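You operate a simulated robot arm through the tools that you are given. There is no shell and no other tool. Be economical: measure what you need, move in short steps, check, and stop when the job is done.

You run a simulated robot arm. Do the job below in one go: nothing can be reset, and whatever is moved stays where it is left.

TASK
Take the black frame with yellow bands on the top of the pouf and put it away on the picture ledge. Put the small blue pot in the green bowl. Put the red felt block on the top of the pouf. Take the white remote and put it on the blue plate. Take the teal hand brush on the kitchen sink and put it away on the lower shelf. Open the bin drawer, fetch the brown card box from the bin marked card and stand it on top of the white tile marked one and shut the drawer again. Do these in any order. Set down upright: brown card box.

It is judged by the outcome, as a careful person would: the job done as asked, and still so three seconds after it is handed in. It fails if anything else is knocked over, pushed out of place, dropped, spilled or broken.

THE ROBOT
A 6-joint arm with a two-finger parallel gripper on a trunk, on a base that drives. Base frame: it is fixed to the floor where the robot stands at the start and does not move with it; the origin is under the middle of the robot, x ahead of it, y to its left, z up. Lengths are in mm, angles in degrees, forces in N, time in s.
With the tool pointing down near the work surface it reaches from about 320 to 700 mm from the robot's upright axis, wherever it stands. Its first joint turns from -166.0 to 166.0 degrees. Places, roughly: bin drawer [-1300, 1100, 500]; black frame with yellow bands (15x4x12 cm) [500, 100, 500]; blue plate (19x19x2 cm) [-1100, 1300, 900]; brown card box [-1500, 1250, 500]; green bowl [-2000, -2500, 750]; lower shelf [-300, -1400, 400]; picture ledge [-900, 1900, 900]; red felt block (11x6x5 cm) [400, -1500, 900]; small blue pot (6x6x6 cm) [1000, -1200, 1100]; teal hand brush (14x6x11 cm) [-1400, 1300, 800]; top of the pouf [600, 100, 400]; white remote (6x19x3 cm) [-3200, -1500, 900]; white tile marked one [-2500, 750, 1000]. Payload 4.1 kg.
Tool frame: the origin (TCP) lies between the finger pads and is the grasp point; the fingertips stand 23 mm ahead of it; z points along the fingers, y is the line along which they close. Largest opening 94 mm; finger width 38, thickness 10; the body of the gripper, 54 by 96 mm, starts 39 mm behind the TCP.
Orientation is that of the tool frame in the base frame, as a unit quaternion [w, x, y, z]. With the fingers straight down and closing along the base's y, the tool's x points along the base's -x, its y along +y and its z along -z.

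THE INTERFACE
- The arm moves only by the tool nudge_tool. Its argument "motion" is a list of rows, each a list of 7 numbers: the turn, a rotation vector about the tool's x, y, z in degrees, then the shift along the tool's x, y, z in mm, then the closure in counts, from 0 (fully open) to 255 (shut). In form: [[rx, ry, rz, tx, ty, tz, fingers], ...]. A call has 1 to 10 rows; each row is the pose to reach, as a shift and turn from the pose commanded when the call began, along the tool's axes at that moment. Rows are played at 5 a second. More than 50 mm and 8.6 degrees between two rows, or a gripper value outside its range, and nothing of the call is played. Where a pose cannot be reached the arm comes as near as it can. A force on the tool above 40 N (or 10 N above the force at the start of the call, whichever is more), or a blocked arm, ends the call early, and 0.2 s more pass. The fingers move at their own pace (about 45 mm/s each) and stop on an object; they squeeze with about 45 N. The grip force told is the motor's: it shows also when the fingers shut on nothing. Time passes only in rows, and 0.2 s behind the last, so rows that repeat a pose let the fingers close. The reply holds the time, the measured pose of the TCP, the force on the tool along the base axes, the opening and the grip force, in the units named above and with some noise, with the torque about the TCP (base axes, N m) and any sound that the robot's microphone picked up.
- Cameras (640 x 400 px; columns grow to the right, rows downward): "scene" is now at [8.1, 163, 1176.6]; the picture's right is [-0.12, -0.99, 0.00], its down [-0.83, 0.10, -0.55] and it looks along [0.55, -0.07, -0.84] (base axes); focal length 274 px, centre (320, 200). "wrist" rides on the gripper at [86, 16, -74] in the tool frame; the picture's right is [-0.18, 0.98, 0.00], its down [-0.58, -0.11, -0.81] and it looks along [-0.79, -0.15, 0.59] (tool axes); focal length 243 px, centre (320, 200). There is no depth. A picture from a camera that has moved, and an enlarged one, comes with that camera's place and axes in the base frame and with its lens. The place of the scene camera against the robot may be out by one fixed shift of up to 12 mm in any direction.
- grab_frame(camera): a new picture of that camera. It takes no simulated time.
- lift_body(by): slides the trunk up (or, below 0, down) by that many mm; the arm and the scene camera ride with it, the base frame stays. It gives what a move gives, with no picture.
- steer(legs): drives the robot by 1 to 6 legs, each [ahead, turn to the left] in mm and degrees, along the robot's own axes; the way and the turn of a leg run together, so that a leg with both is an arc; at most 1500 mm and 180 degrees a leg. The arm and the cameras ride along, it lands a little off, and it stops where it bumps. It gives what a move gives.
- turn_head(pan, tilt): turns the head with the scene camera to pan (to the left, within 155 degrees either way) and tilt (down, from -29 to 69), counted from straight ahead of the robot. It gives what a move gives.
- close_up(camera, box): a new picture of the part [left, top, right, bottom] of that camera's present view, enlarged. It takes no simulated time.
- close_job(): hands the job in; it is judged then, once.

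Work in short steps. Places have to be worked out from the pictures, the camera data and where the tool is seen: move nearer, look again, correct. Check each grasp and each placing, and mend what went wrong. You have 207 turns and 192 pictures in all, those below and enlarged ones among them. Open the gripper and draw the arm clear of the work before you hand the job in, unless the task says otherwise; then end with one line.

The tools are called after "Call:" as name(argument=value, ...) on one line, values as JSON. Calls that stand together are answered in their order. nudge_tool: Moves the arm, as the interface text tells. Its arguments: {"type":"object","properties":{"motion":{"type":"array","items":{"type":"array","items":{"type":"number"}}}},"required":["motion"]} The other tools are called the same way: lift_body (by) slides the trunk up or down; steer (legs) drives the base; turn_head (pan, tilt) turns the head that bears the scene camera; grab_frame (camera) takes a picture; close_up (camera, box) takes an enlarged picture of a part of a camera's view; close_job () hands the job in.

At the start:

```text
time: 0.0
tcp_pos: [428.9, -42.4, 697.7]
tool_rot: [-0.001, -0.001, 1.0, 0.0]
ft_force: [-0.4, 0.4, -0.3]
wrist_torque: [0.01, 0.02, -0.01]
grip_width: 94.4
finger_force: 0.0
trunk travel left (down, up): [-150.0, 440.0]
robot x, y, heading: [-0.5, 0.9, -0.0]
head pan, tilt: [-6.9, 56.6]
```

scene: 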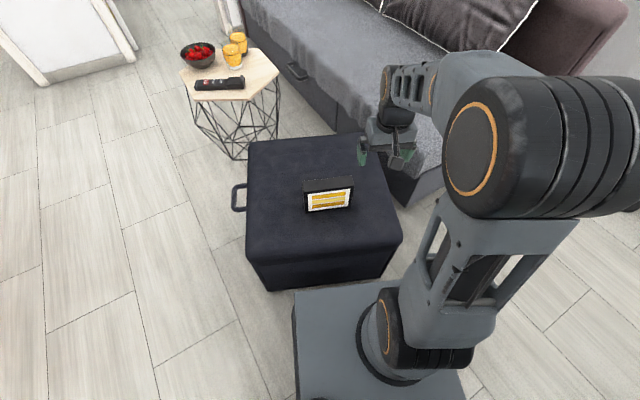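
wrist: 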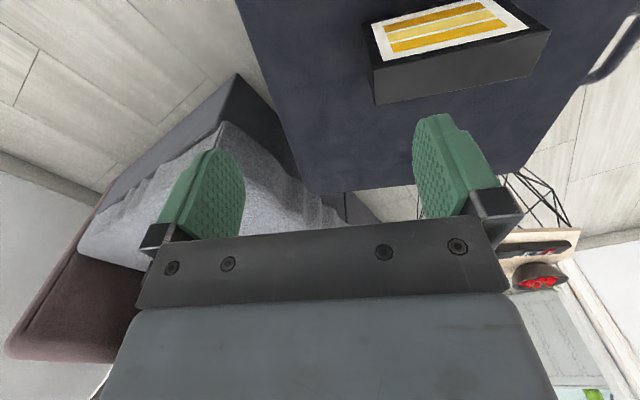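

I see the frame standing on the pouf. First I look around the room to map it.

Call:
turn_head(pan=-60, tilt=20)

Call:
grab_frame(camera="scene")

Call:
turn_head(pan=-140, tilt=20)

Call:
grab_frame(camera="scene")

Call:
turn_head(pan=140, tilt=20)

Call:
grab_frame(camera="scene")

Call:
turn_head(pan=60, tilt=20)

Call:
grab_frame(camera="scene")

```text
time: 1.2
tcp_pos: [426.4, -42.5, 697.3]
tool_rot: [0.0, 0.0, 1.0, -0.001]
ft_force: [0.6, -0.1, 0.2]
wrist_torque: [0.0, 0.03, 0.04]
grip_width: 94.1
finger_force: 0.1
trunk travel left (down, up): [-150.0, 440.0]
robot x, y, heading: [-1.1, -0.1, -0.1]
head pan, tilt: [-60.0, 20.0]
```

```text
189 pictures are left
camera scene: at [-15.2, 90.8, 1230.7], right [-0.87, -0.5, 0.0], down [-0.17, 0.3, -0.94], along [0.47, -0.81, -0.34], focal length 274 px, centre (320, 200)
```

scene: 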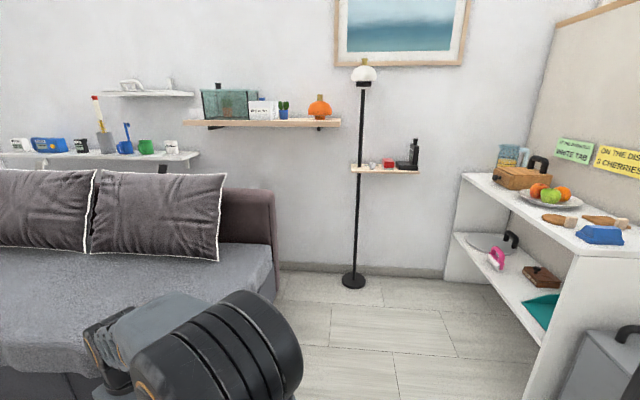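

```text
time: 2.8
tcp_pos: [428.8, -42.6, 696.5]
tool_rot: [0.001, 0.0, 1.0, 0.001]
ft_force: [-0.1, 0.4, -0.6]
wrist_torque: [-0.02, 0.02, -0.02]
grip_width: 93.7
finger_force: 0.0
trunk travel left (down, up): [-150.0, 440.0]
robot x, y, heading: [0.7, 3.3, 0.2]
head pan, tilt: [-140.0, 20.0]
```

```text
188 pictures are left
camera scene: at [-133.1, 111.5, 1230.7], right [-0.64, 0.77, 0.0], down [0.26, 0.22, -0.94], along [-0.72, -0.6, -0.34], focal length 274 px, centre (320, 200)
```

scene: 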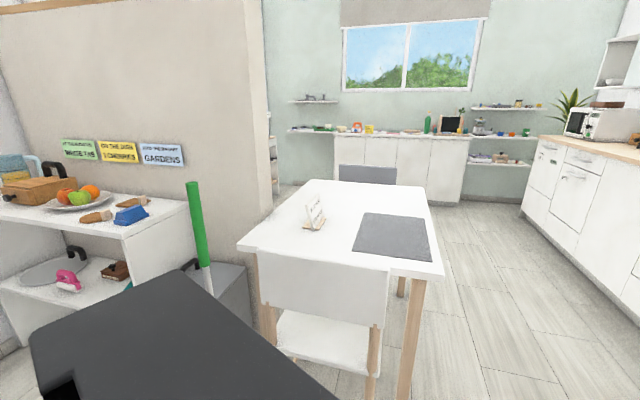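

```text
time: 6.6
tcp_pos: [427.0, -42.0, 696.9]
tool_rot: [0.0, 0.0, 1.0, -0.001]
ft_force: [-0.7, 0.1, 0.7]
wrist_torque: [-0.03, -0.02, 0.01]
grip_width: 93.9
finger_force: 0.1
trunk travel left (down, up): [-150.0, 440.0]
robot x, y, heading: [-1.4, 1.9, -0.2]
head pan, tilt: [140.0, 20.0]
```

```text
187 pictures are left
camera scene: at [-133.1, 231.3, 1230.7], right [0.64, 0.77, 0.0], down [0.26, -0.22, -0.94], along [-0.72, 0.6, -0.34], focal length 274 px, centre (320, 200)
```

scene: 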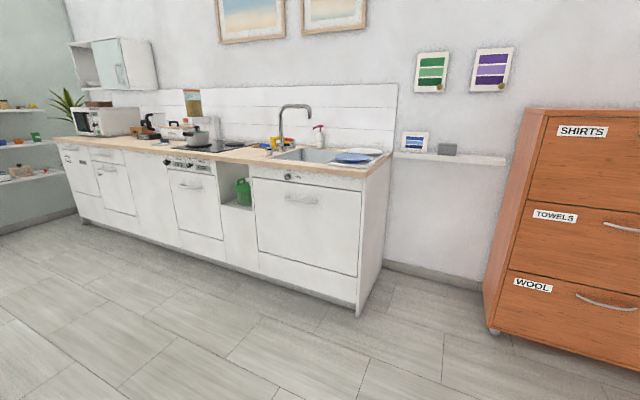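

```text
time: 8.1
tcp_pos: [428.2, -42.5, 696.4]
tool_rot: [0.0, 0.0, 1.0, -0.001]
ft_force: [0.5, 0.3, 0.0]
wrist_torque: [0.04, -0.02, 0.02]
grip_width: 94.0
finger_force: 0.0
trunk travel left (down, up): [-150.0, 440.0]
robot x, y, heading: [-2.8, -0.9, 0.1]
head pan, tilt: [60.0, 20.0]
```

```text
186 pictures are left
camera scene: at [-15.3, 252.1, 1230.7], right [0.87, -0.5, 0.0], down [-0.17, -0.3, -0.94], along [0.47, 0.81, -0.34], focal length 274 px, centre (320, 200)
```

scene: 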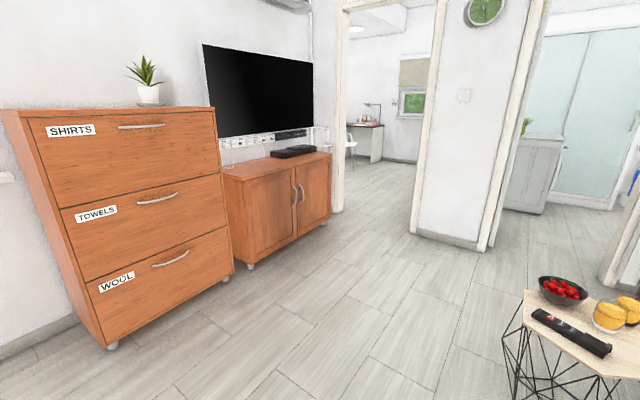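

Map understood. I start with the frame on the pouf: look close up.

Call:
turn_head(pan=0, tilt=50)

Call:
close_up(camera="scene", box=[220, 100, 460, 250])

Call:
grab_frame(camera="wrist")

```text
time: 9.4
tcp_pos: [428.5, -41.8, 696.8]
tool_rot: [0.0, 0.0, 1.0, 0.0]
ft_force: [0.7, -0.3, -0.2]
wrist_torque: [-0.01, 0.0, 0.03]
grip_width: 94.1
finger_force: 0.0
trunk travel left (down, up): [-150.0, 440.0]
robot x, y, heading: [-1.8, -2.5, -0.1]
head pan, tilt: [0.0, 50.0]
```

```text
2.67 times, centred on (340, 175) of scene
camera zoom: at [15.2, 171.5, 1185.2], right [0.0, -1.0, 0.0], down [-0.77, 0.0, -0.64], along [0.64, 0.0, -0.77], focal length 729 px, centre (267, 267)
```

zoom: 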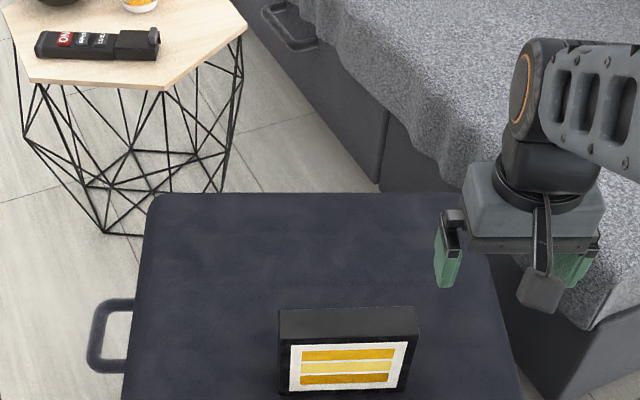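

```text
184 pictures are left
camera wrist: at [342.5, -26.3, 770.6], right [0.18, 0.98, 0.0], down [0.58, -0.11, 0.81], along [0.79, -0.15, -0.59], focal length 243 px, centre (320, 200)
```

wrist: 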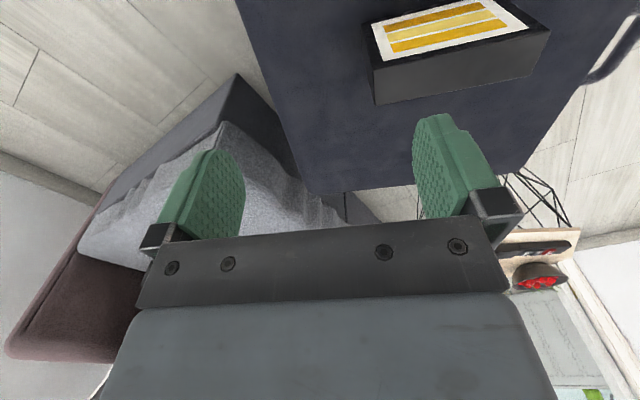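

Frame centre judged at (475, 78), top z≈535, thin along x. I rotate the tool so that the fingers close along x, and move above it.

Call:
nudge_tool(motion=[[0, 0, -8.5, -5, 12, 8, 0], [0, 0, -17, -10, 24, 16, 0], [0, 0, -25.5, -15, 36, 24, 0], [0, 0, -34, -20, 48, 32, 0], [0, 0, -42.5, -25, 60, 40, 0], [0, 0, -51, -30, 72, 48, 0], [0, 0, -59.5, -35, 84, 56, 0], [0, 0, -68, -40, 96, 64, 0], [0, 0, -76.5, -44, 108, 72, 0], [0, 0, -85, -46.5, 120, 77, 0]])

Call:
grab_frame(camera="wrist")

Call:
grab_frame(camera="scene")

```text
time: 11.6
tcp_pos: [474.9, 78.4, 619.5]
tool_rot: [0.0, -0.678, 0.735, 0.0]
ft_force: [0.4, 0.3, 0.5]
wrist_torque: [-0.03, -0.01, -0.01]
grip_width: 93.8
finger_force: 0.2
trunk travel left (down, up): [-150.0, 440.0]
robot x, y, heading: [1.0, -2.9, -0.2]
head pan, tilt: [0.0, 50.0]
```

```text
183 pictures are left
camera wrist: at [451.4, -7.0, 693.2], right [-0.96, 0.27, 0.0], down [0.16, 0.57, 0.81], along [0.21, 0.78, -0.59], focal length 243 px, centre (320, 200)
```

wrist: 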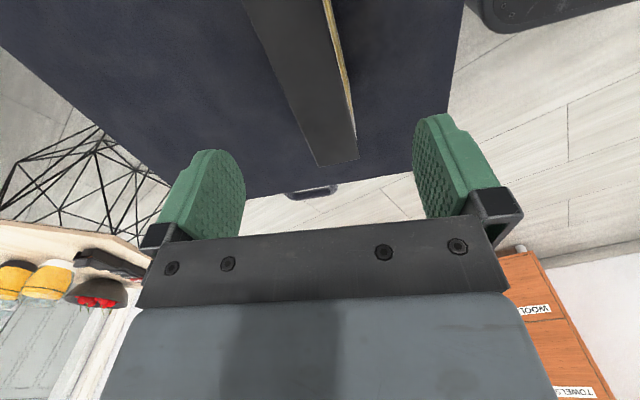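

```text
182 pictures are left
camera scene: at [15.1, 171.4, 1185.2], right [0.0, -1.0, 0.0], down [-0.77, 0.0, -0.64], along [0.64, 0.0, -0.77], focal length 274 px, centre (320, 200)
```

scene: 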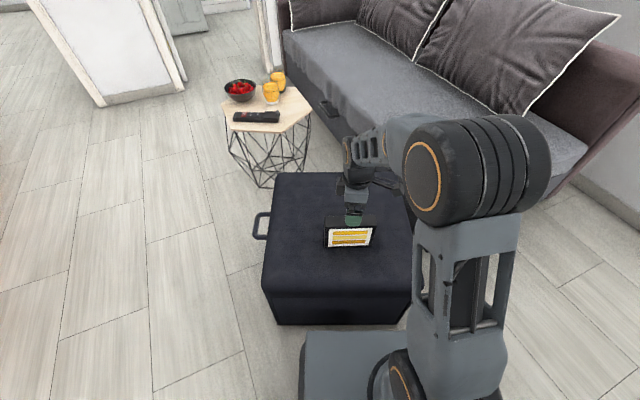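

Well centred; I finish the turn, go down and grip.

Call:
nudge_tool(motion=[[0, 0, -4.6, 0, 2, 40, 0], [0, 0, -4.6, 0, 2, 80, 0], [0, 0, -4.6, 0, 2, 114, 0], [0, 0, -4.6, 0, 2, 114, 255], [0, 0, -4.6, 0, 2, 114, 255], [0, 0, -4.6, 0, 2, 114, 255], [0, 0, -4.6, 0, 2, 114, 255], [0, 0, -4.6, 0, 2, 114, 255]])

Call:
grab_frame(camera="wrist")

```text
time: 13.4
tcp_pos: [472.9, 78.1, 505.8]
tool_rot: [0.0, -0.704, 0.71, 0.0]
ft_force: [0.5, -0.8, 0.4]
wrist_torque: [0.07, -0.01, 0.02]
grip_width: 39.7
finger_force: 45.0
trunk travel left (down, up): [-150.0, 440.0]
robot x, y, heading: [0.7, -1.4, -0.0]
head pan, tilt: [0.0, 50.0]
```

```text
181 pictures are left
camera wrist: at [457.2, -9.1, 579.2], right [-0.98, 0.19, 0.0], down [0.11, 0.58, 0.81], along [0.15, 0.79, -0.59], focal length 243 px, centre (320, 200)
```

wrist: 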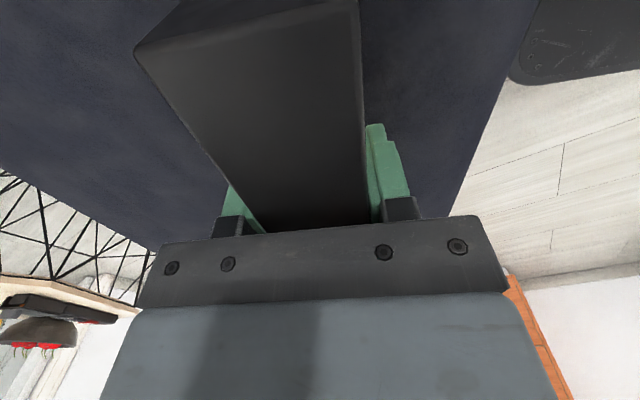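

Gripped (39.7 mm). I raise the trunk with the frame and look around the base for driving clearances.

Call:
lift_body(by=435)

Call:
turn_head(pan=150, tilt=60)

Call:
grab_frame(camera="scene")

Call:
turn_head(pan=-150, tilt=50)

Call:
grab_frame(camera="scene")

Call:
turn_head(pan=60, tilt=65)

Call:
grab_frame(camera="scene")

```text
refused: 435 is not a number from -400 to 400
```

```text
time: 15.8
tcp_pos: [473.1, 78.1, 506.5]
tool_rot: [0.0, -0.705, 0.709, 0.0]
ft_force: [-0.7, 0.5, 0.7]
wrist_torque: [0.01, 0.0, -0.01]
grip_width: 39.6
finger_force: 44.7
trunk travel left (down, up): [-150.0, 440.0]
robot x, y, heading: [1.0, 1.0, -0.1]
head pan, tilt: [150.0, 60.0]
```

```text
180 pictures are left
camera scene: at [-119.5, 204.8, 1172.6], right [0.5, 0.87, 0.0], down [0.75, -0.43, -0.5], along [-0.43, 0.25, -0.87], focal length 274 px, centre (320, 200)
```

scene: 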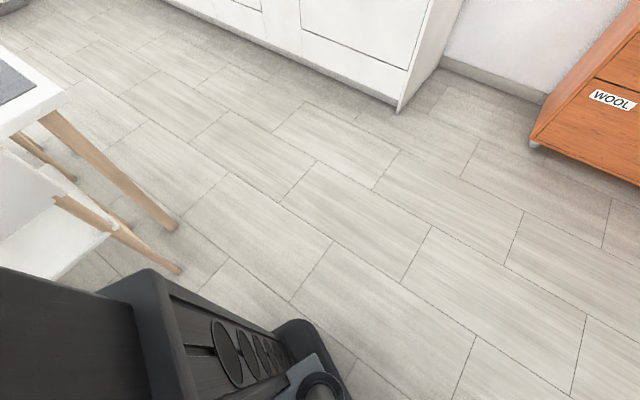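

```text
time: 19.9
tcp_pos: [473.3, 77.7, 505.5]
tool_rot: [0.001, -0.705, 0.71, 0.0]
ft_force: [-1.1, -0.1, 0.3]
wrist_torque: [0.06, 0.0, 0.0]
grip_width: 40.1
finger_force: 45.1
trunk travel left (down, up): [-150.0, 440.0]
robot x, y, heading: [-0.8, 2.2, -0.1]
head pan, tilt: [-150.0, 50.0]
```

```text
179 pictures are left
camera scene: at [-128.4, 133.0, 1185.2], right [-0.5, 0.87, 0.0], down [0.66, 0.38, -0.64], along [-0.56, -0.32, -0.77], focal length 274 px, centre (320, 200)
```

scene: 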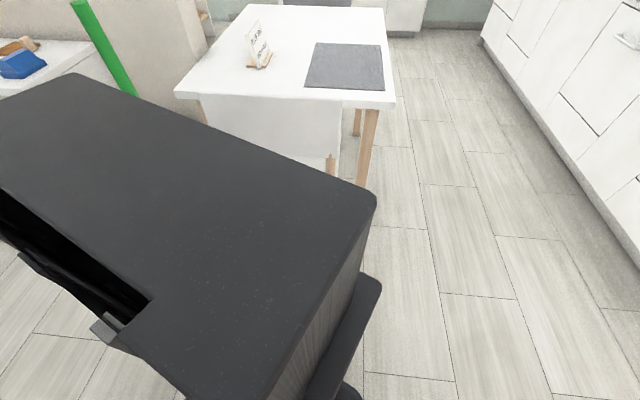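

```text
time: 22.9
tcp_pos: [473.3, 77.1, 504.0]
tool_rot: [0.0, -0.705, 0.71, 0.0]
ft_force: [-0.3, 0.4, 0.4]
wrist_torque: [0.01, -0.02, 0.0]
grip_width: 40.1
finger_force: 45.1
trunk travel left (down, up): [-150.0, 440.0]
robot x, y, heading: [-1.0, 2.0, 0.3]
head pan, tilt: [60.0, 65.0]
```

```text
178 pictures are left
camera scene: at [-31.4, 224.0, 1167.0], right [0.87, -0.5, 0.0], down [-0.45, -0.78, -0.42], along [0.21, 0.37, -0.91], focal length 274 px, centre (320, 200)
```

scene: 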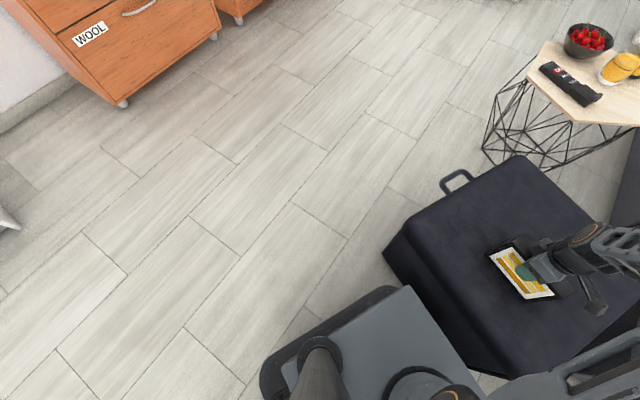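

Clearances are fine. I lift the frame, back off from the pouf, turn to the ledge wall (room turned ≈21°), and drive most of the way.

Call:
lift_body(by=400)

Call:
steer(legs=[[-150, 0], [0, 110.5], [1150, 0]])

Call:
turn_head(pan=0, tilt=35)

Call:
grab_frame(camera="scene")

```text
time: 26.8
tcp_pos: [472.9, 76.6, 905.3]
tool_rot: [0.0, -0.705, 0.71, 0.0]
ft_force: [0.3, 0.6, -3.0]
wrist_torque: [0.02, 0.01, -0.02]
grip_width: 39.9
finger_force: 45.1
trunk travel left (down, up): [-550.0, 40.0]
robot x, y, heading: [-0.5, -1.2, -0.1]
head pan, tilt: [60.0, 65.0]
```

```text
time: 38.3
tcp_pos: [-793.7, 1504.8, 905.8]
tool_rot: [0.0, 0.985, 0.171, 0.0]
ft_force: [0.2, -0.6, -2.6]
wrist_torque: [-0.01, 0.01, -0.02]
grip_width: 39.8
finger_force: 45.1
trunk travel left (down, up): [-550.0, 40.0]
robot x, y, heading: [-554.8, 1088.3, 110.3]
head pan, tilt: [60.0, 65.0]
```

```text
time: 39.6
tcp_pos: [-793.7, 1504.7, 904.9]
tool_rot: [0.001, 0.985, 0.17, 0.0]
ft_force: [-0.9, 0.4, -2.0]
wrist_torque: [0.01, 0.0, -0.02]
grip_width: 39.6
finger_force: 45.0
trunk travel left (down, up): [-550.0, 40.0]
robot x, y, heading: [-558.9, 1087.5, 110.1]
head pan, tilt: [0.0, 35.0]
```

```text
177 pictures are left
camera scene: at [-725.5, 1062.4, 1606.8], right [0.94, 0.34, 0.0], down [0.2, -0.54, -0.82], along [-0.28, 0.77, -0.57], focal length 274 px, centre (320, 200)
```

scene: 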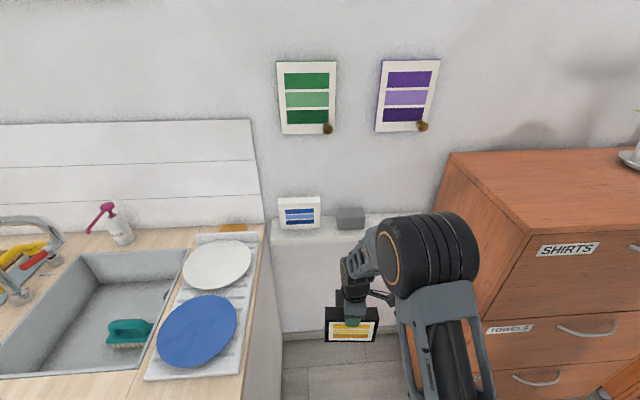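

The ledge is in view; I zoom in on it and on the sink.

Call:
close_up(camera="scene", box=[250, 170, 450, 295])

Call:
close_up(camera="scene", box=[0, 200, 280, 375])

```text
3.20 times, centred on (350, 232) of scene
camera zoom: at [-725.5, 1062.4, 1606.8], right [0.94, 0.34, 0.0], down [0.2, -0.54, -0.82], along [-0.28, 0.77, -0.57], focal length 875 px, centre (224, 96)
```

zoom: 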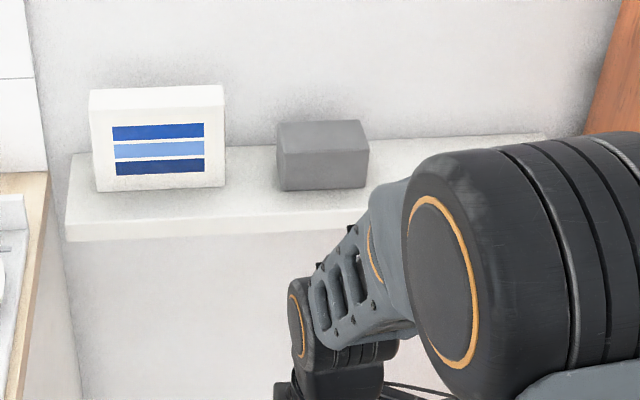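

```text
2.29 times, centred on (140, 288) of scene
camera zoom: at [-725.5, 1062.4, 1606.8], right [0.94, 0.34, 0.0], down [0.2, -0.54, -0.82], along [-0.28, 0.77, -0.57], focal length 625 px, centre (731, 0)
```

zoom: 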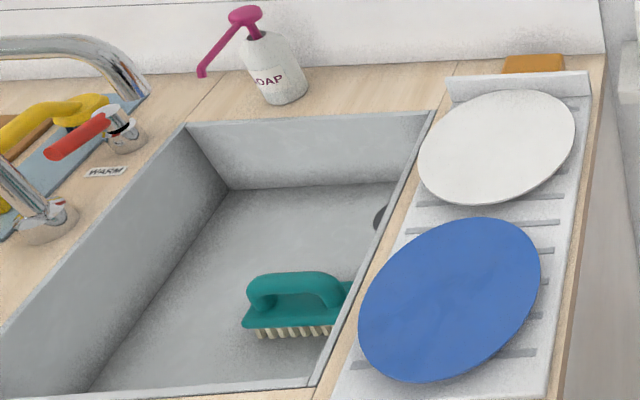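

Ledge free zone judged right of the grey block, wall normal ≈113°. I raise the frame above ledge height and drive closer, shifting right.

Call:
lift_body(by=39)

Call:
nudge_tool(motion=[[0, 0, 0, 0, 0, -40, 255], [0, 0, 0, 0, 0, -80, 255], [0, 0, 0, 0, 0, -80, 255]])

Call:
steer(legs=[[0, -15], [240, 0], [0, 17.5]])

Call:
grab_frame(camera="scene")

Call:
grab_frame(camera="wrist")

```text
time: 40.4
tcp_pos: [-793.4, 1506.6, 944.3]
tool_rot: [0.001, 0.985, 0.171, -0.001]
ft_force: [-0.4, -0.1, -2.5]
wrist_torque: [0.01, 0.03, 0.05]
grip_width: 39.8
finger_force: 44.8
trunk travel left (down, up): [-589.0, 1.0]
robot x, y, heading: [-560.4, 1086.6, 110.3]
head pan, tilt: [0.0, 35.0]
```

```text
time: 41.2
tcp_pos: [-795.5, 1505.3, 1024.9]
tool_rot: [0.001, 0.985, 0.171, 0.0]
ft_force: [-0.7, 0.4, -3.3]
wrist_torque: [-0.01, -0.03, -0.03]
grip_width: 39.8
finger_force: 44.9
trunk travel left (down, up): [-589.0, 1.0]
robot x, y, heading: [-560.2, 1090.3, 110.0]
head pan, tilt: [0.0, 35.0]
```

```text
time: 44.9
tcp_pos: [-833.2, 1732.5, 1023.4]
tool_rot: [0.001, 0.981, 0.192, 0.0]
ft_force: [-0.5, -0.4, -3.0]
wrist_torque: [0.01, -0.03, 0.01]
grip_width: 39.6
finger_force: 45.5
trunk travel left (down, up): [-589.0, 1.0]
robot x, y, heading: [-578.9, 1325.3, 112.5]
head pan, tilt: [0.0, 35.0]
```

```text
174 pictures are left
camera scene: at [-744.8, 1293.4, 1645.8], right [0.92, 0.38, 0.0], down [0.22, -0.53, -0.82], along [-0.31, 0.76, -0.57], focal length 274 px, centre (320, 200)
```

scene: 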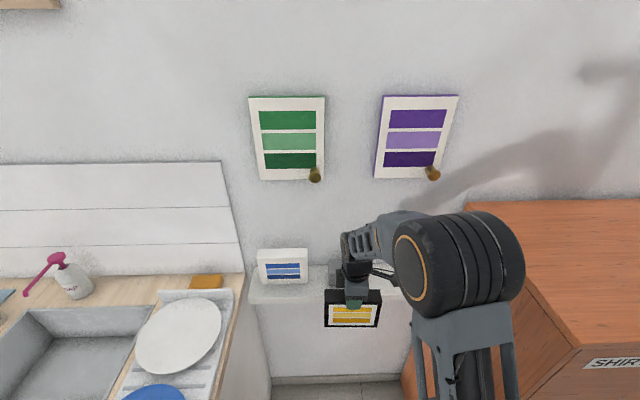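

```text
173 pictures are left
camera wrist: at [-746.2, 1750.4, 1098.0], right [0.2, -0.98, 0.0], down [-0.58, -0.12, 0.81], along [-0.79, -0.16, -0.59], focal length 243 px, centre (320, 200)
```

wrist: 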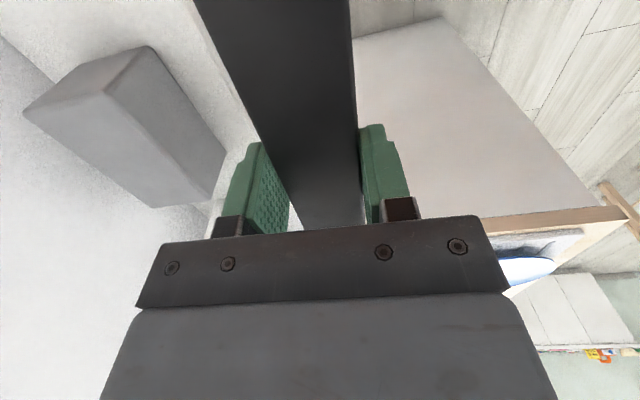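

Wall normal ≈112.5°, aligned with the robot. Zoom at the ledge for its edges.

Call:
close_up(camera="scene", box=[240, 230, 440, 355])

Call:
close_up(camera="wrist", box=[0, 0, 320, 200])

```text
3.20 times, centred on (340, 292) of scene
camera zoom: at [-744.8, 1293.4, 1645.8], right [0.92, 0.38, 0.0], down [0.22, -0.53, -0.82], along [-0.31, 0.76, -0.57], focal length 875 px, centre (256, -96)
```

zoom: 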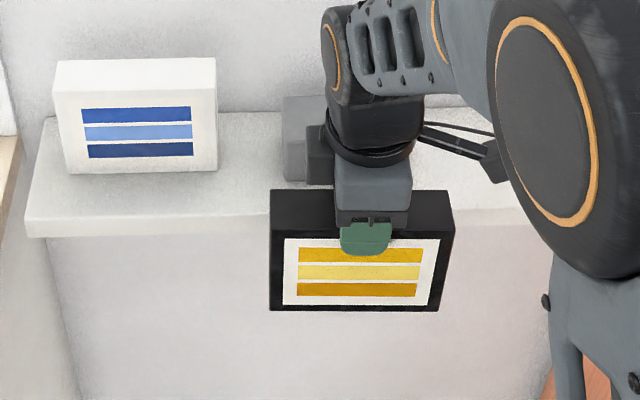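

```text
2.00 times, centred on (160, 100) of wrist
camera zoom: at [-746.2, 1750.4, 1098.0], right [0.2, -0.98, 0.0], down [-0.58, -0.12, 0.81], along [-0.79, -0.16, -0.59], focal length 485 px, centre (640, 400)
```

zoom: 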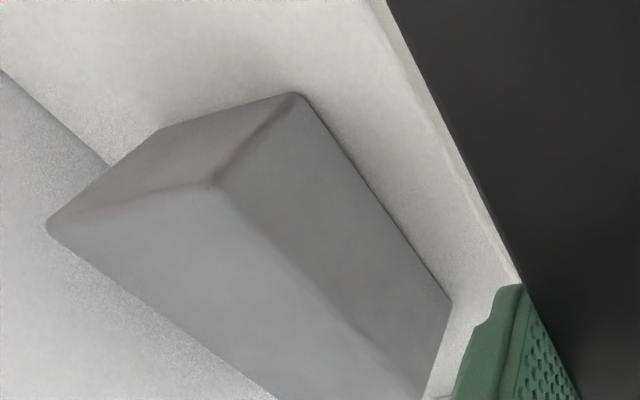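

Frame in hand matches the camera well. Target: tool +x 150 (right of the block), then −y 154 (over the ledge).

Call:
nudge_tool(motion=[[0, 0, 0, 40, 0, 0, 255], [0, 0, 0, 80, 0, 0, 255], [0, 0, 0, 120, 0, 0, 255], [0, 0, 0, 151, 0, 0, 255], [0, 0, 0, 151, -40, 0, 255], [0, 0, 0, 151, -80, 0, 255], [0, 0, 0, 151, -120, 0, 255], [0, 0, 0, 151, -154, 0, 255], [0, 0, 0, 151, -154, 0, 255]])

Call:
grab_frame(camera="scene")

Call:
grab_frame(camera="wrist")

```text
time: 46.9
tcp_pos: [-752.9, 1933.2, 1024.4]
tool_rot: [0.0, 0.981, 0.192, 0.001]
ft_force: [0.3, 0.6, 0.2]
wrist_torque: [0.0, 0.02, -0.02]
grip_width: 0.0
finger_force: 42.5
trunk travel left (down, up): [-589.0, 1.0]
robot x, y, heading: [-581.1, 1328.8, 112.5]
head pan, tilt: [0.0, 35.0]
```

```text
170 pictures are left
camera scene: at [-744.3, 1293.4, 1645.9], right [0.92, 0.38, 0.0], down [0.22, -0.53, -0.82], along [-0.31, 0.76, -0.57], focal length 274 px, centre (320, 200)
```

scene: 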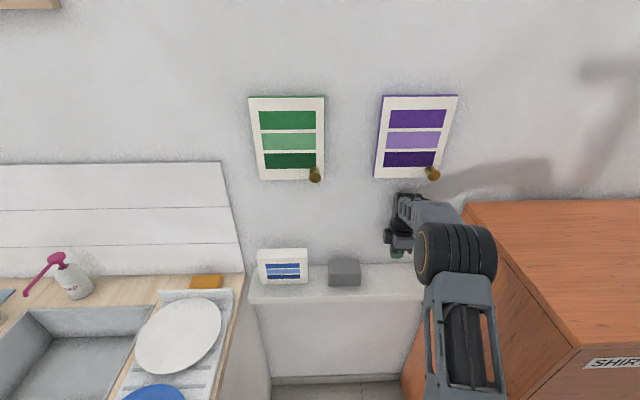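

```text
169 pictures are left
camera wrist: at [-666.5, 1950.8, 1097.7], right [0.2, -0.98, 0.0], down [-0.58, -0.12, 0.81], along [-0.79, -0.16, -0.59], focal length 243 px, centre (320, 200)
```

wrist: 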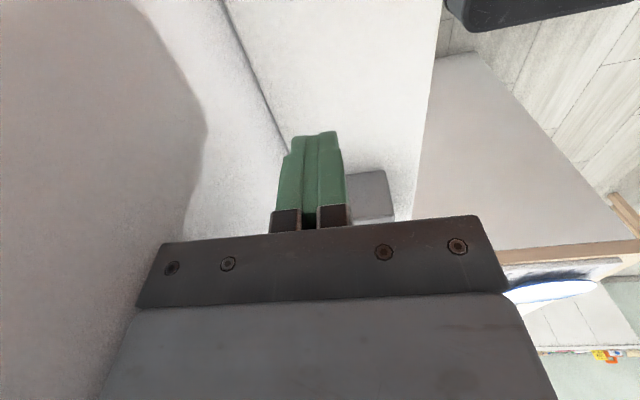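

The fingers shut on nothing: the frame is gone. I look for it on the floor and ledge.

Call:
turn_head(pan=-5, tilt=66)

Call:
grab_frame(camera="scene")

Call:
turn_head(pan=25, tilt=60)

Call:
grab_frame(camera="scene")

```text
time: 47.8
tcp_pos: [-752.8, 1933.9, 1024.3]
tool_rot: [0.0, 0.981, 0.192, 0.0]
ft_force: [0.8, -0.8, -0.5]
wrist_torque: [0.0, 0.03, -0.03]
grip_width: 0.0
finger_force: 42.1
trunk travel left (down, up): [-589.0, 1.0]
robot x, y, heading: [-576.8, 1322.9, 112.4]
head pan, tilt: [-5.0, 66.0]
```

```text
168 pictures are left
camera scene: at [-728.5, 1268.9, 1605.0], right [0.95, 0.3, 0.0], down [0.28, -0.87, -0.41], along [-0.12, 0.39, -0.91], focal length 274 px, centre (320, 200)
```

scene: 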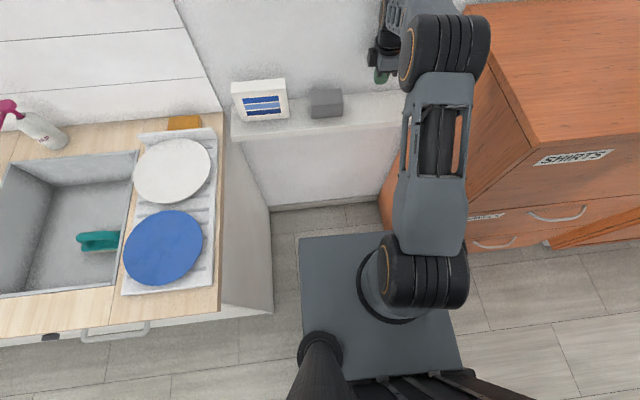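

```text
time: 48.8
tcp_pos: [-753.8, 1932.7, 1022.9]
tool_rot: [0.0, 0.982, 0.191, 0.0]
ft_force: [0.7, -0.5, -0.1]
wrist_torque: [-0.03, 0.04, -0.02]
grip_width: 0.0
finger_force: 42.2
trunk travel left (down, up): [-589.0, 1.0]
robot x, y, heading: [-578.5, 1326.9, 112.8]
head pan, tilt: [25.0, 60.0]
```

```text
167 pictures are left
camera scene: at [-759.7, 1257.2, 1611.6], right [0.68, 0.74, 0.0], down [0.64, -0.59, -0.5], along [-0.37, 0.34, -0.87], focal length 274 px, centre (320, 200)
```

scene: 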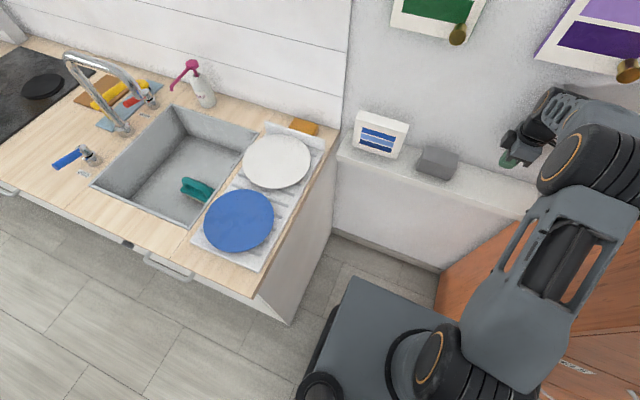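

Not in view yet; I look to the right where the arm hides the view.

Call:
turn_head(pan=-35, tilt=50)

Call:
grab_frame(camera="scene")

Call:
turn_head(pan=-70, tilt=60)

Call:
grab_frame(camera="scene")

```text
time: 50.1
tcp_pos: [-753.6, 1933.0, 1024.0]
tool_rot: [0.0, 0.982, 0.191, 0.0]
ft_force: [0.1, 0.4, -0.2]
wrist_torque: [0.0, 0.02, -0.01]
grip_width: 0.0
finger_force: 42.7
trunk travel left (down, up): [-589.0, 1.0]
robot x, y, heading: [-577.1, 1324.6, 112.4]
head pan, tilt: [-35.0, 50.0]
```

```text
166 pictures are left
camera scene: at [-694.0, 1287.3, 1624.2], right [0.98, -0.22, 0.0], down [-0.16, -0.75, -0.64], along [0.14, 0.63, -0.77], focal length 274 px, centre (320, 200)
```

scene: 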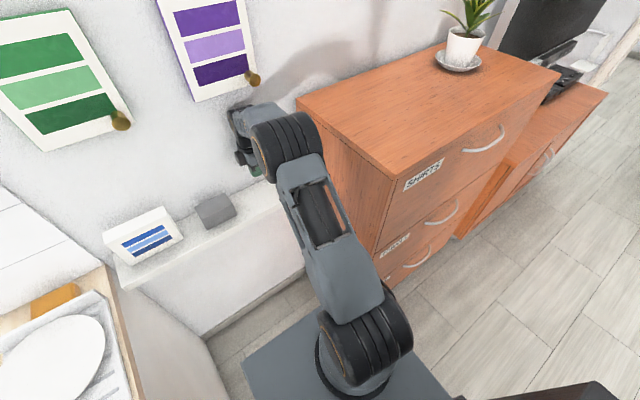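

```text
time: 51.1
tcp_pos: [-753.5, 1933.5, 1024.7]
tool_rot: [0.0, 0.981, 0.192, 0.0]
ft_force: [-0.1, -0.7, -0.5]
wrist_torque: [-0.01, 0.01, 0.0]
grip_width: 0.1
finger_force: 42.2
trunk travel left (down, up): [-589.0, 1.0]
robot x, y, heading: [-575.3, 1331.0, 112.2]
head pan, tilt: [-70.0, 60.0]
```

```text
165 pictures are left
camera scene: at [-661.5, 1257.3, 1611.6], right [0.68, -0.74, 0.0], down [-0.64, -0.59, -0.5], along [0.37, 0.34, -0.87], focal length 274 px, centre (320, 200)
```

scene: 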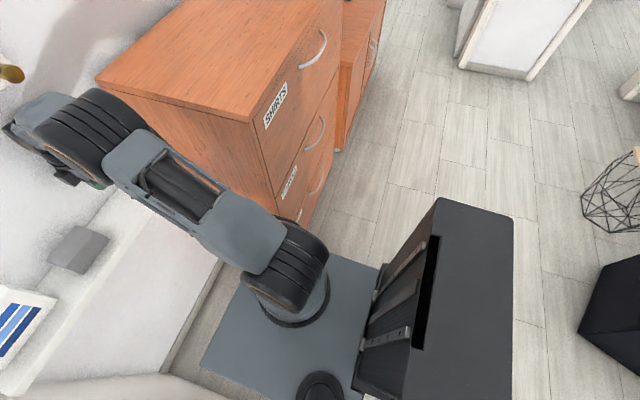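

The ledge probably stands higher (≈920–935) than I judged, so the frame caught on it. I pull the arm back, open, and look down for the frame.

Call:
nudge_tool(motion=[[0, 0, 0, 0, 40, -10, 0], [0, 0, 0, 0, 80, -20, 0], [0, 0, 0, -40, 120, -20, 0], [0, 0, 0, -80, 160, -20, 0], [0, 0, 0, -120, 170, -20, 0], [0, 0, 0, -160, 170, -20, 0], [0, 0, 0, -200, 170, -20, 0], [0, 0, 0, -240, 170, -20, 0]])

Call:
turn_head(pan=-10, tilt=62)

Call:
grab_frame(camera="scene")

Call:
grab_frame(camera="wrist")

```text
refused: row 3 steps farther than a row can; nothing moved
```

```text
time: 52.4
tcp_pos: [-753.6, 1933.5, 1024.2]
tool_rot: [-0.001, 0.981, 0.192, 0.0]
ft_force: [-0.9, -0.4, -0.3]
wrist_torque: [0.03, -0.02, 0.02]
grip_width: 0.0
finger_force: 42.9
trunk travel left (down, up): [-589.0, 1.0]
robot x, y, heading: [-578.0, 1327.9, 112.5]
head pan, tilt: [-10.0, 62.0]
```

```text
164 pictures are left
camera scene: at [-724.5, 1275.0, 1609.3], right [0.98, 0.22, 0.0], down [0.19, -0.86, -0.47], along [-0.1, 0.46, -0.88], focal length 274 px, centre (320, 200)
```

scene: 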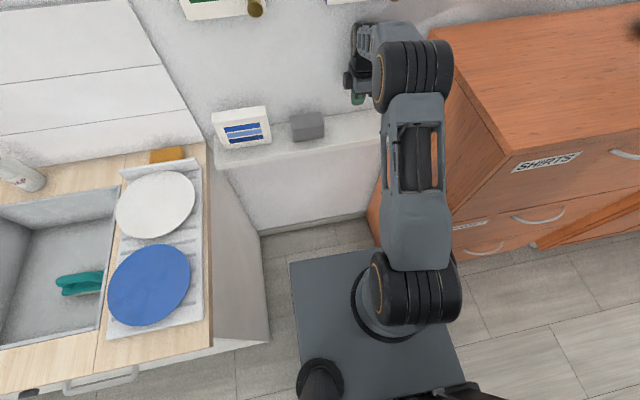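

```text
163 pictures are left
camera wrist: at [-666.3, 1950.6, 1097.7], right [0.2, -0.98, 0.0], down [-0.58, -0.12, 0.81], along [-0.79, -0.16, -0.59], focal length 243 px, centre (320, 200)
```

wrist: 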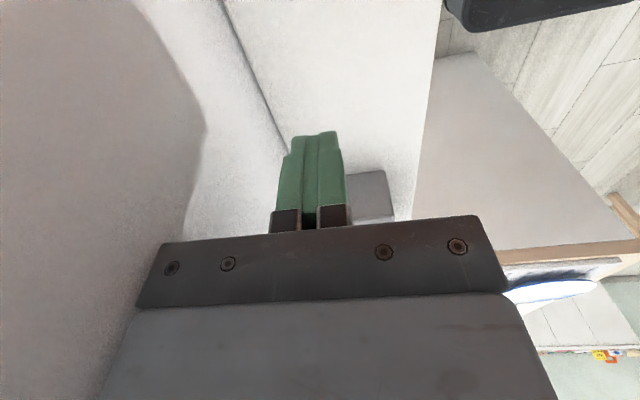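

Retry with smaller steps: back off from the ledge and swing left.

Call:
nudge_tool(motion=[[0, 0, 0, 0, 40, -10, 0], [0, 0, 0, 0, 80, -20, 0], [0, 0, 0, 0, 120, -20, 0], [0, 0, 0, 0, 165, -20, 0], [0, 0, 0, -45, 165, -20, 0], [0, 0, 0, -90, 165, -20, 0], [0, 0, 0, -135, 165, -20, 0], [0, 0, 0, -180, 165, -20, 0], [0, 0, 0, -225, 165, -20, 0]])

Call:
grab_frame(camera="scene")

Call:
grab_frame(camera="wrist")

```text
time: 54.4
tcp_pos: [-897.6, 1698.7, 1042.5]
tool_rot: [0.0, 0.981, 0.193, 0.0]
ft_force: [-0.6, -0.2, 0.9]
wrist_torque: [0.0, 0.03, 0.0]
grip_width: 93.9
finger_force: 0.1
trunk travel left (down, up): [-589.0, 1.0]
robot x, y, heading: [-578.2, 1325.1, 112.6]
head pan, tilt: [-10.0, 62.0]
```

```text
162 pictures are left
camera scene: at [-725.2, 1274.6, 1609.2], right [0.98, 0.22, 0.0], down [0.19, -0.86, -0.47], along [-0.1, 0.46, -0.88], focal length 274 px, centre (320, 200)
```

scene: 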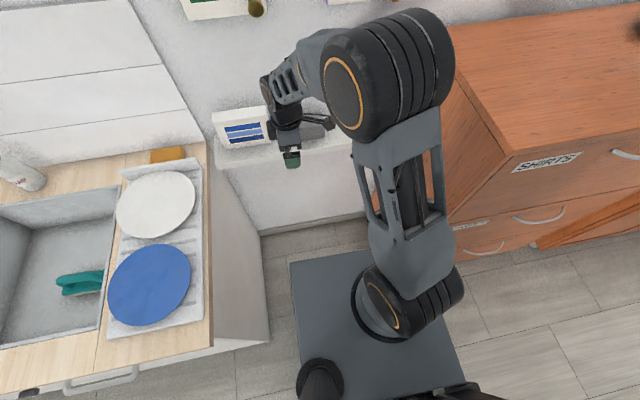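

```text
161 pictures are left
camera wrist: at [-810.1, 1715.5, 1117.0], right [0.2, -0.98, 0.0], down [-0.58, -0.12, 0.81], along [-0.79, -0.16, -0.59], focal length 243 px, centre (320, 200)
```

wrist: 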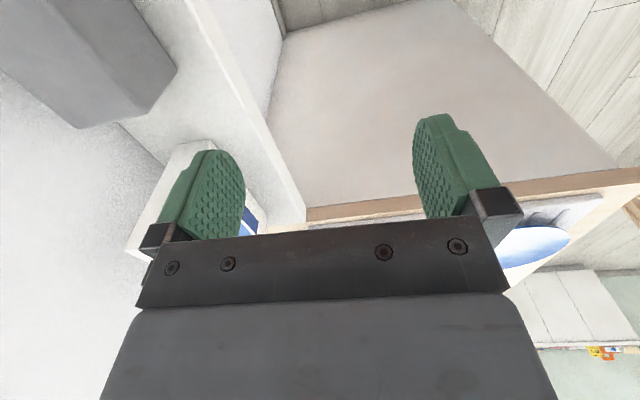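

Still hidden; I back the base straight off and look at the floor corner.

Call:
steer(legs=[[-450, 0]])

Call:
turn_head(pan=0, tilt=40)

Call:
grab_frame(camera="scene")

Call:
turn_head(pan=-40, tilt=50)

Call:
grab_frame(camera="scene")

```text
time: 57.1
tcp_pos: [-727.8, 1288.2, 1043.7]
tool_rot: [0.0, 0.981, 0.195, 0.0]
ft_force: [0.2, -1.4, -0.3]
wrist_torque: [0.01, -0.01, 0.03]
grip_width: 93.8
finger_force: 0.0
trunk travel left (down, up): [-589.0, 1.0]
robot x, y, heading: [-408.3, 916.9, 112.6]
head pan, tilt: [-10.0, 62.0]
```

```text
time: 57.9
tcp_pos: [-727.4, 1289.3, 1043.9]
tool_rot: [0.001, 0.981, 0.195, 0.0]
ft_force: [0.2, -0.4, -1.0]
wrist_torque: [0.02, 0.03, 0.03]
grip_width: 93.9
finger_force: 0.1
trunk travel left (down, up): [-589.0, 1.0]
robot x, y, heading: [-405.2, 917.5, 112.7]
head pan, tilt: [0.0, 40.0]
```

```text
160 pictures are left
camera scene: at [-572.2, 881.3, 1638.3], right [0.92, 0.39, 0.0], down [0.25, -0.59, -0.77], along [-0.3, 0.71, -0.64], focal length 274 px, centre (320, 200)
```

scene: 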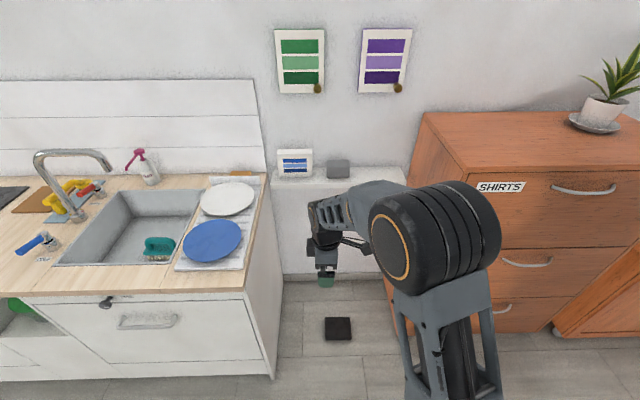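

```text
time: 59.0
tcp_pos: [-727.9, 1288.8, 1042.9]
tool_rot: [0.0, 0.981, 0.195, 0.0]
ft_force: [0.8, 0.6, 0.2]
wrist_torque: [-0.01, 0.02, 0.02]
grip_width: 94.1
finger_force: 0.1
trunk travel left (down, up): [-589.0, 1.0]
robot x, y, heading: [-408.1, 917.8, 113.0]
head pan, tilt: [-40.0, 50.0]
```

```text
159 pictures are left
camera scene: at [-516.6, 876.5, 1624.2], right [0.96, -0.29, 0.0], down [-0.23, -0.73, -0.64], along [0.19, 0.61, -0.77], focal length 274 px, centre (320, 200)
```

scene: 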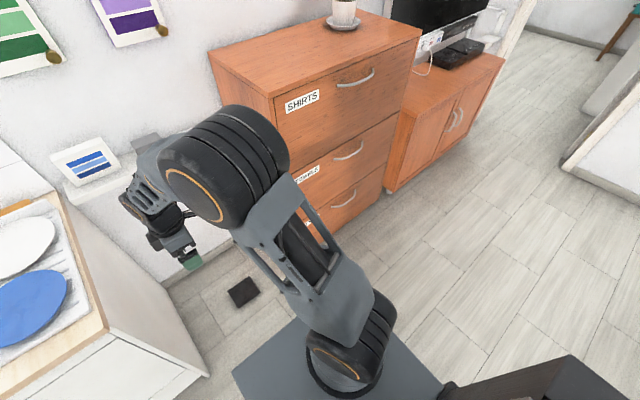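

Found: the frame lies flat on the floor at about (−770, 1617). I zoom to see its shape and the baseboard, since I may have to tip it up against the baseboard.

Call:
turn_head(pan=0, tilt=40)

Call:
close_up(camera="scene", box=[270, 255, 398, 335])

```text
time: 60.1
tcp_pos: [-727.2, 1288.9, 1043.0]
tool_rot: [-0.001, 0.981, 0.196, 0.0]
ft_force: [-0.4, -0.3, 0.8]
wrist_torque: [0.01, -0.01, 0.02]
grip_width: 94.0
finger_force: 0.0
trunk travel left (down, up): [-589.0, 1.0]
robot x, y, heading: [-406.6, 918.7, 112.9]
head pan, tilt: [0.0, 40.0]
```

```text
5.00 times, centred on (334, 295) of scene
camera zoom: at [-572.2, 881.3, 1638.3], right [0.92, 0.39, 0.0], down [0.25, -0.59, -0.77], along [-0.3, 0.71, -0.64], focal length 1367 px, centre (250, -275)
```

zoom: 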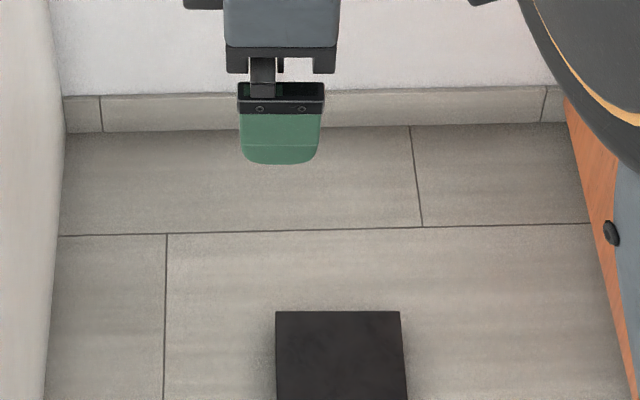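

The baseboard is ~80 mm high and stands proud of the wall, so I can tip the frame upright against it and grip its top. I lower the trunk fully.

Call:
lift_body(by=-400)

Call:
lift_body(by=-185)

Call:
nudge_tool(motion=[[8, 0, 0, 20, 0, 30, 0], [16, 0, 0, 40, 0, 60, 60], [24, 0, 0, 60, 0, 90, 120], [32, 0, 0, 80, 0, 120, 200], [40, 0, 0, 88, 0, 150, 255], [40, 0, 0, 88, 0, 190, 255], [40, 0, 0, 88, 0, 230, 255], [40, 0, 0, 88, 0, 270, 255]])

```text
time: 63.9
tcp_pos: [-728.8, 1289.5, 644.5]
tool_rot: [0.0, 0.981, 0.195, 0.0]
ft_force: [-0.1, 0.3, -0.3]
wrist_torque: [-0.02, -0.01, -0.02]
grip_width: 93.9
finger_force: 0.0
trunk travel left (down, up): [-189.0, 401.0]
robot x, y, heading: [-408.1, 919.9, 112.8]
head pan, tilt: [0.0, 40.0]
```

```text
time: 65.9
tcp_pos: [-726.7, 1288.7, 458.4]
tool_rot: [0.0, 0.981, 0.196, 0.001]
ft_force: [0.0, 0.2, 0.2]
wrist_torque: [-0.02, -0.01, -0.04]
grip_width: 93.9
finger_force: 0.1
trunk travel left (down, up): [-4.0, 586.0]
robot x, y, heading: [-406.3, 914.7, 113.0]
head pan, tilt: [0.0, 40.0]
```

```text
time: 67.7
tcp_pos: [-661.9, 1315.6, 191.2]
tool_rot: [-0.338, 0.922, 0.18, -0.059]
ft_force: [-0.2, 0.2, 0.3]
wrist_torque: [-0.02, -0.01, -0.01]
grip_width: 0.0
finger_force: 41.8
out of reach, approached as far as the arm can: row 3, 4, 5, 6, 7, 8
trunk travel left (down, up): [-4.0, 586.0]
robot x, y, heading: [-406.6, 917.9, 112.5]
head pan, tilt: [0.0, 40.0]
```

Mostly reachable. I test going further down and slightly forward.

Call:
nudge_tool(motion=[[0, 0, 0, 0, 6, 38, 255], [0, 0, 0, 0, 12, 76, 255], [0, 0, 0, 0, 18, 115, 255]])

```text
time: 68.5
tcp_pos: [-690.5, 1370.0, 89.1]
tool_rot: [-0.336, 0.922, 0.181, -0.061]
ft_force: [0.1, -0.1, -0.6]
wrist_torque: [-0.02, -0.01, 0.07]
grip_width: 0.0
finger_force: 42.2
out of reach, approached as far as the arm can: row 1, 2, 3
trunk travel left (down, up): [-4.0, 586.0]
robot x, y, heading: [-404.4, 916.5, 113.0]
head pan, tilt: [0.0, 40.0]
```

Call:
nudge_tool(motion=[[0, 0, 0, 0, 18, 22, 255], [0, 0, 0, 0, 37, 44, 255], [0, 0, 0, 0, 37, 44, 255]])

Call:
grab_frame(camera="scene")

```text
time: 69.3
tcp_pos: [-691.2, 1368.0, 30.7]
tool_rot: [-0.336, 0.922, 0.182, -0.063]
ft_force: [0.5, -0.1, -0.9]
wrist_torque: [0.03, 0.0, 0.01]
grip_width: 0.0
finger_force: 43.1
trunk travel left (down, up): [-4.0, 586.0]
robot x, y, heading: [-404.8, 918.0, 112.6]
head pan, tilt: [0.0, 40.0]
```

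```text
157 pictures are left
camera scene: at [-572.2, 881.3, 1053.3], right [0.92, 0.39, 0.0], down [0.25, -0.59, -0.77], along [-0.3, 0.71, -0.64], focal length 274 px, centre (320, 200)
```

scene: 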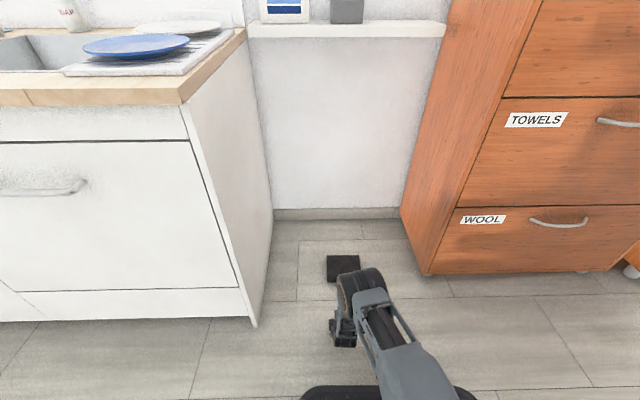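

Floor is reachable. I centre the closed fingers behind the frame and push it gently toward the baseboard by driving.

Call:
nudge_tool(motion=[[0, 0, 0, 22, 0, 0, 255], [0, 0, 0, 22, 0, 0, 255]])

Call:
steer(legs=[[340, 0]])

Call:
grab_frame(camera="scene")

```text
time: 69.9
tcp_pos: [-685.2, 1373.6, 29.6]
tool_rot: [-0.336, 0.922, 0.181, -0.059]
ft_force: [0.2, 0.0, 0.3]
wrist_torque: [0.0, 0.0, 0.01]
grip_width: 0.0
finger_force: 42.5
out of reach, approached as far as the arm can: row 1, 2
trunk travel left (down, up): [-4.0, 586.0]
robot x, y, heading: [-404.7, 917.5, 113.0]
head pan, tilt: [0.0, 40.0]
```

```text
time: 72.2
tcp_pos: [-819.0, 1683.0, 29.9]
tool_rot: [-0.337, 0.922, 0.183, -0.061]
ft_force: [0.2, 0.2, 0.2]
wrist_torque: [-0.01, 0.0, 0.0]
grip_width: 0.0
finger_force: 42.9
trunk travel left (down, up): [-4.0, 586.0]
robot x, y, heading: [-539.5, 1227.6, 113.1]
head pan, tilt: [0.0, 40.0]
```

```text
156 pictures are left
camera scene: at [-703.4, 1190.0, 1053.3], right [0.92, 0.39, 0.0], down [0.25, -0.59, -0.77], along [-0.3, 0.7, -0.64], focal length 274 px, centre (320, 200)
```

scene: 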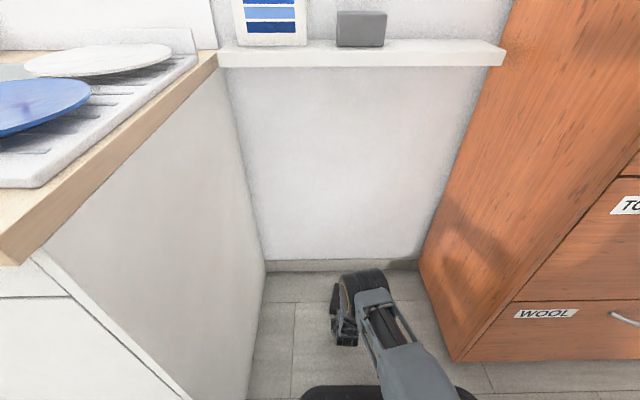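

Call:
grab_frame(camera="wrist")

```text
155 pictures are left
camera wrist: at [-715.8, 1658.6, 76.9], right [0.12, -0.76, -0.63], down [-0.38, -0.63, 0.68], along [-0.92, 0.16, -0.37], focal length 243 px, centre (320, 200)
```

wrist: 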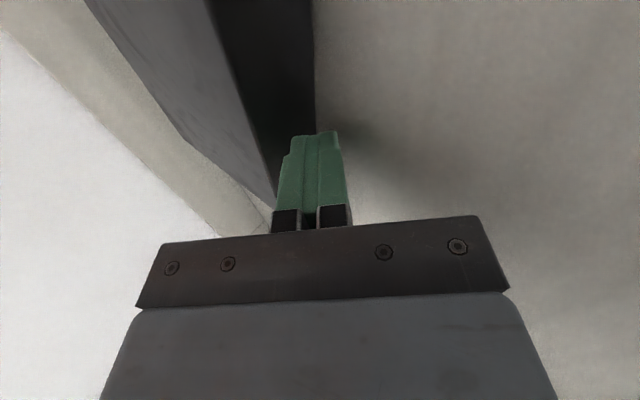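

The frame is squarely against the fingertips. Drive a bit more, then push by arm until contact force rises.

Call:
steer(legs=[[85, 0]])

Call:
nudge_tool(motion=[[0, 0, 0, 0, -8, 6, 255], [0, 0, 0, 0, -15, 13, 255], [0, 0, 0, 0, -23, 19, 255], [0, 0, 0, 0, -31, 26, 255], [0, 0, 0, 0, -38, 32, 255]])

```text
time: 73.2
tcp_pos: [-852.9, 1760.7, 29.8]
tool_rot: [-0.337, 0.921, 0.184, -0.061]
ft_force: [-0.3, -0.8, -0.6]
wrist_torque: [0.02, 0.01, 0.01]
grip_width: 0.3
finger_force: 42.8
trunk travel left (down, up): [-4.0, 586.0]
robot x, y, heading: [-573.3, 1303.4, 112.8]
head pan, tilt: [0.0, 40.0]
```

```text
time: 73.7
tcp_pos: [-855.8, 1766.8, 26.6]
tool_rot: [-0.331, 0.923, 0.186, -0.059]
ft_force: [-0.2, -3.1, 1.9]
wrist_torque: [0.04, -0.01, 0.0]
grip_width: 0.0
finger_force: 41.9
trunk travel left (down, up): [-4.0, 586.0]
robot x, y, heading: [-568.2, 1304.0, 113.2]
head pan, tilt: [0.0, 40.0]
stopped in row 2: the force on the tool passed its limit (the readings are from after the stop); the commanded pose is now the measured one
```

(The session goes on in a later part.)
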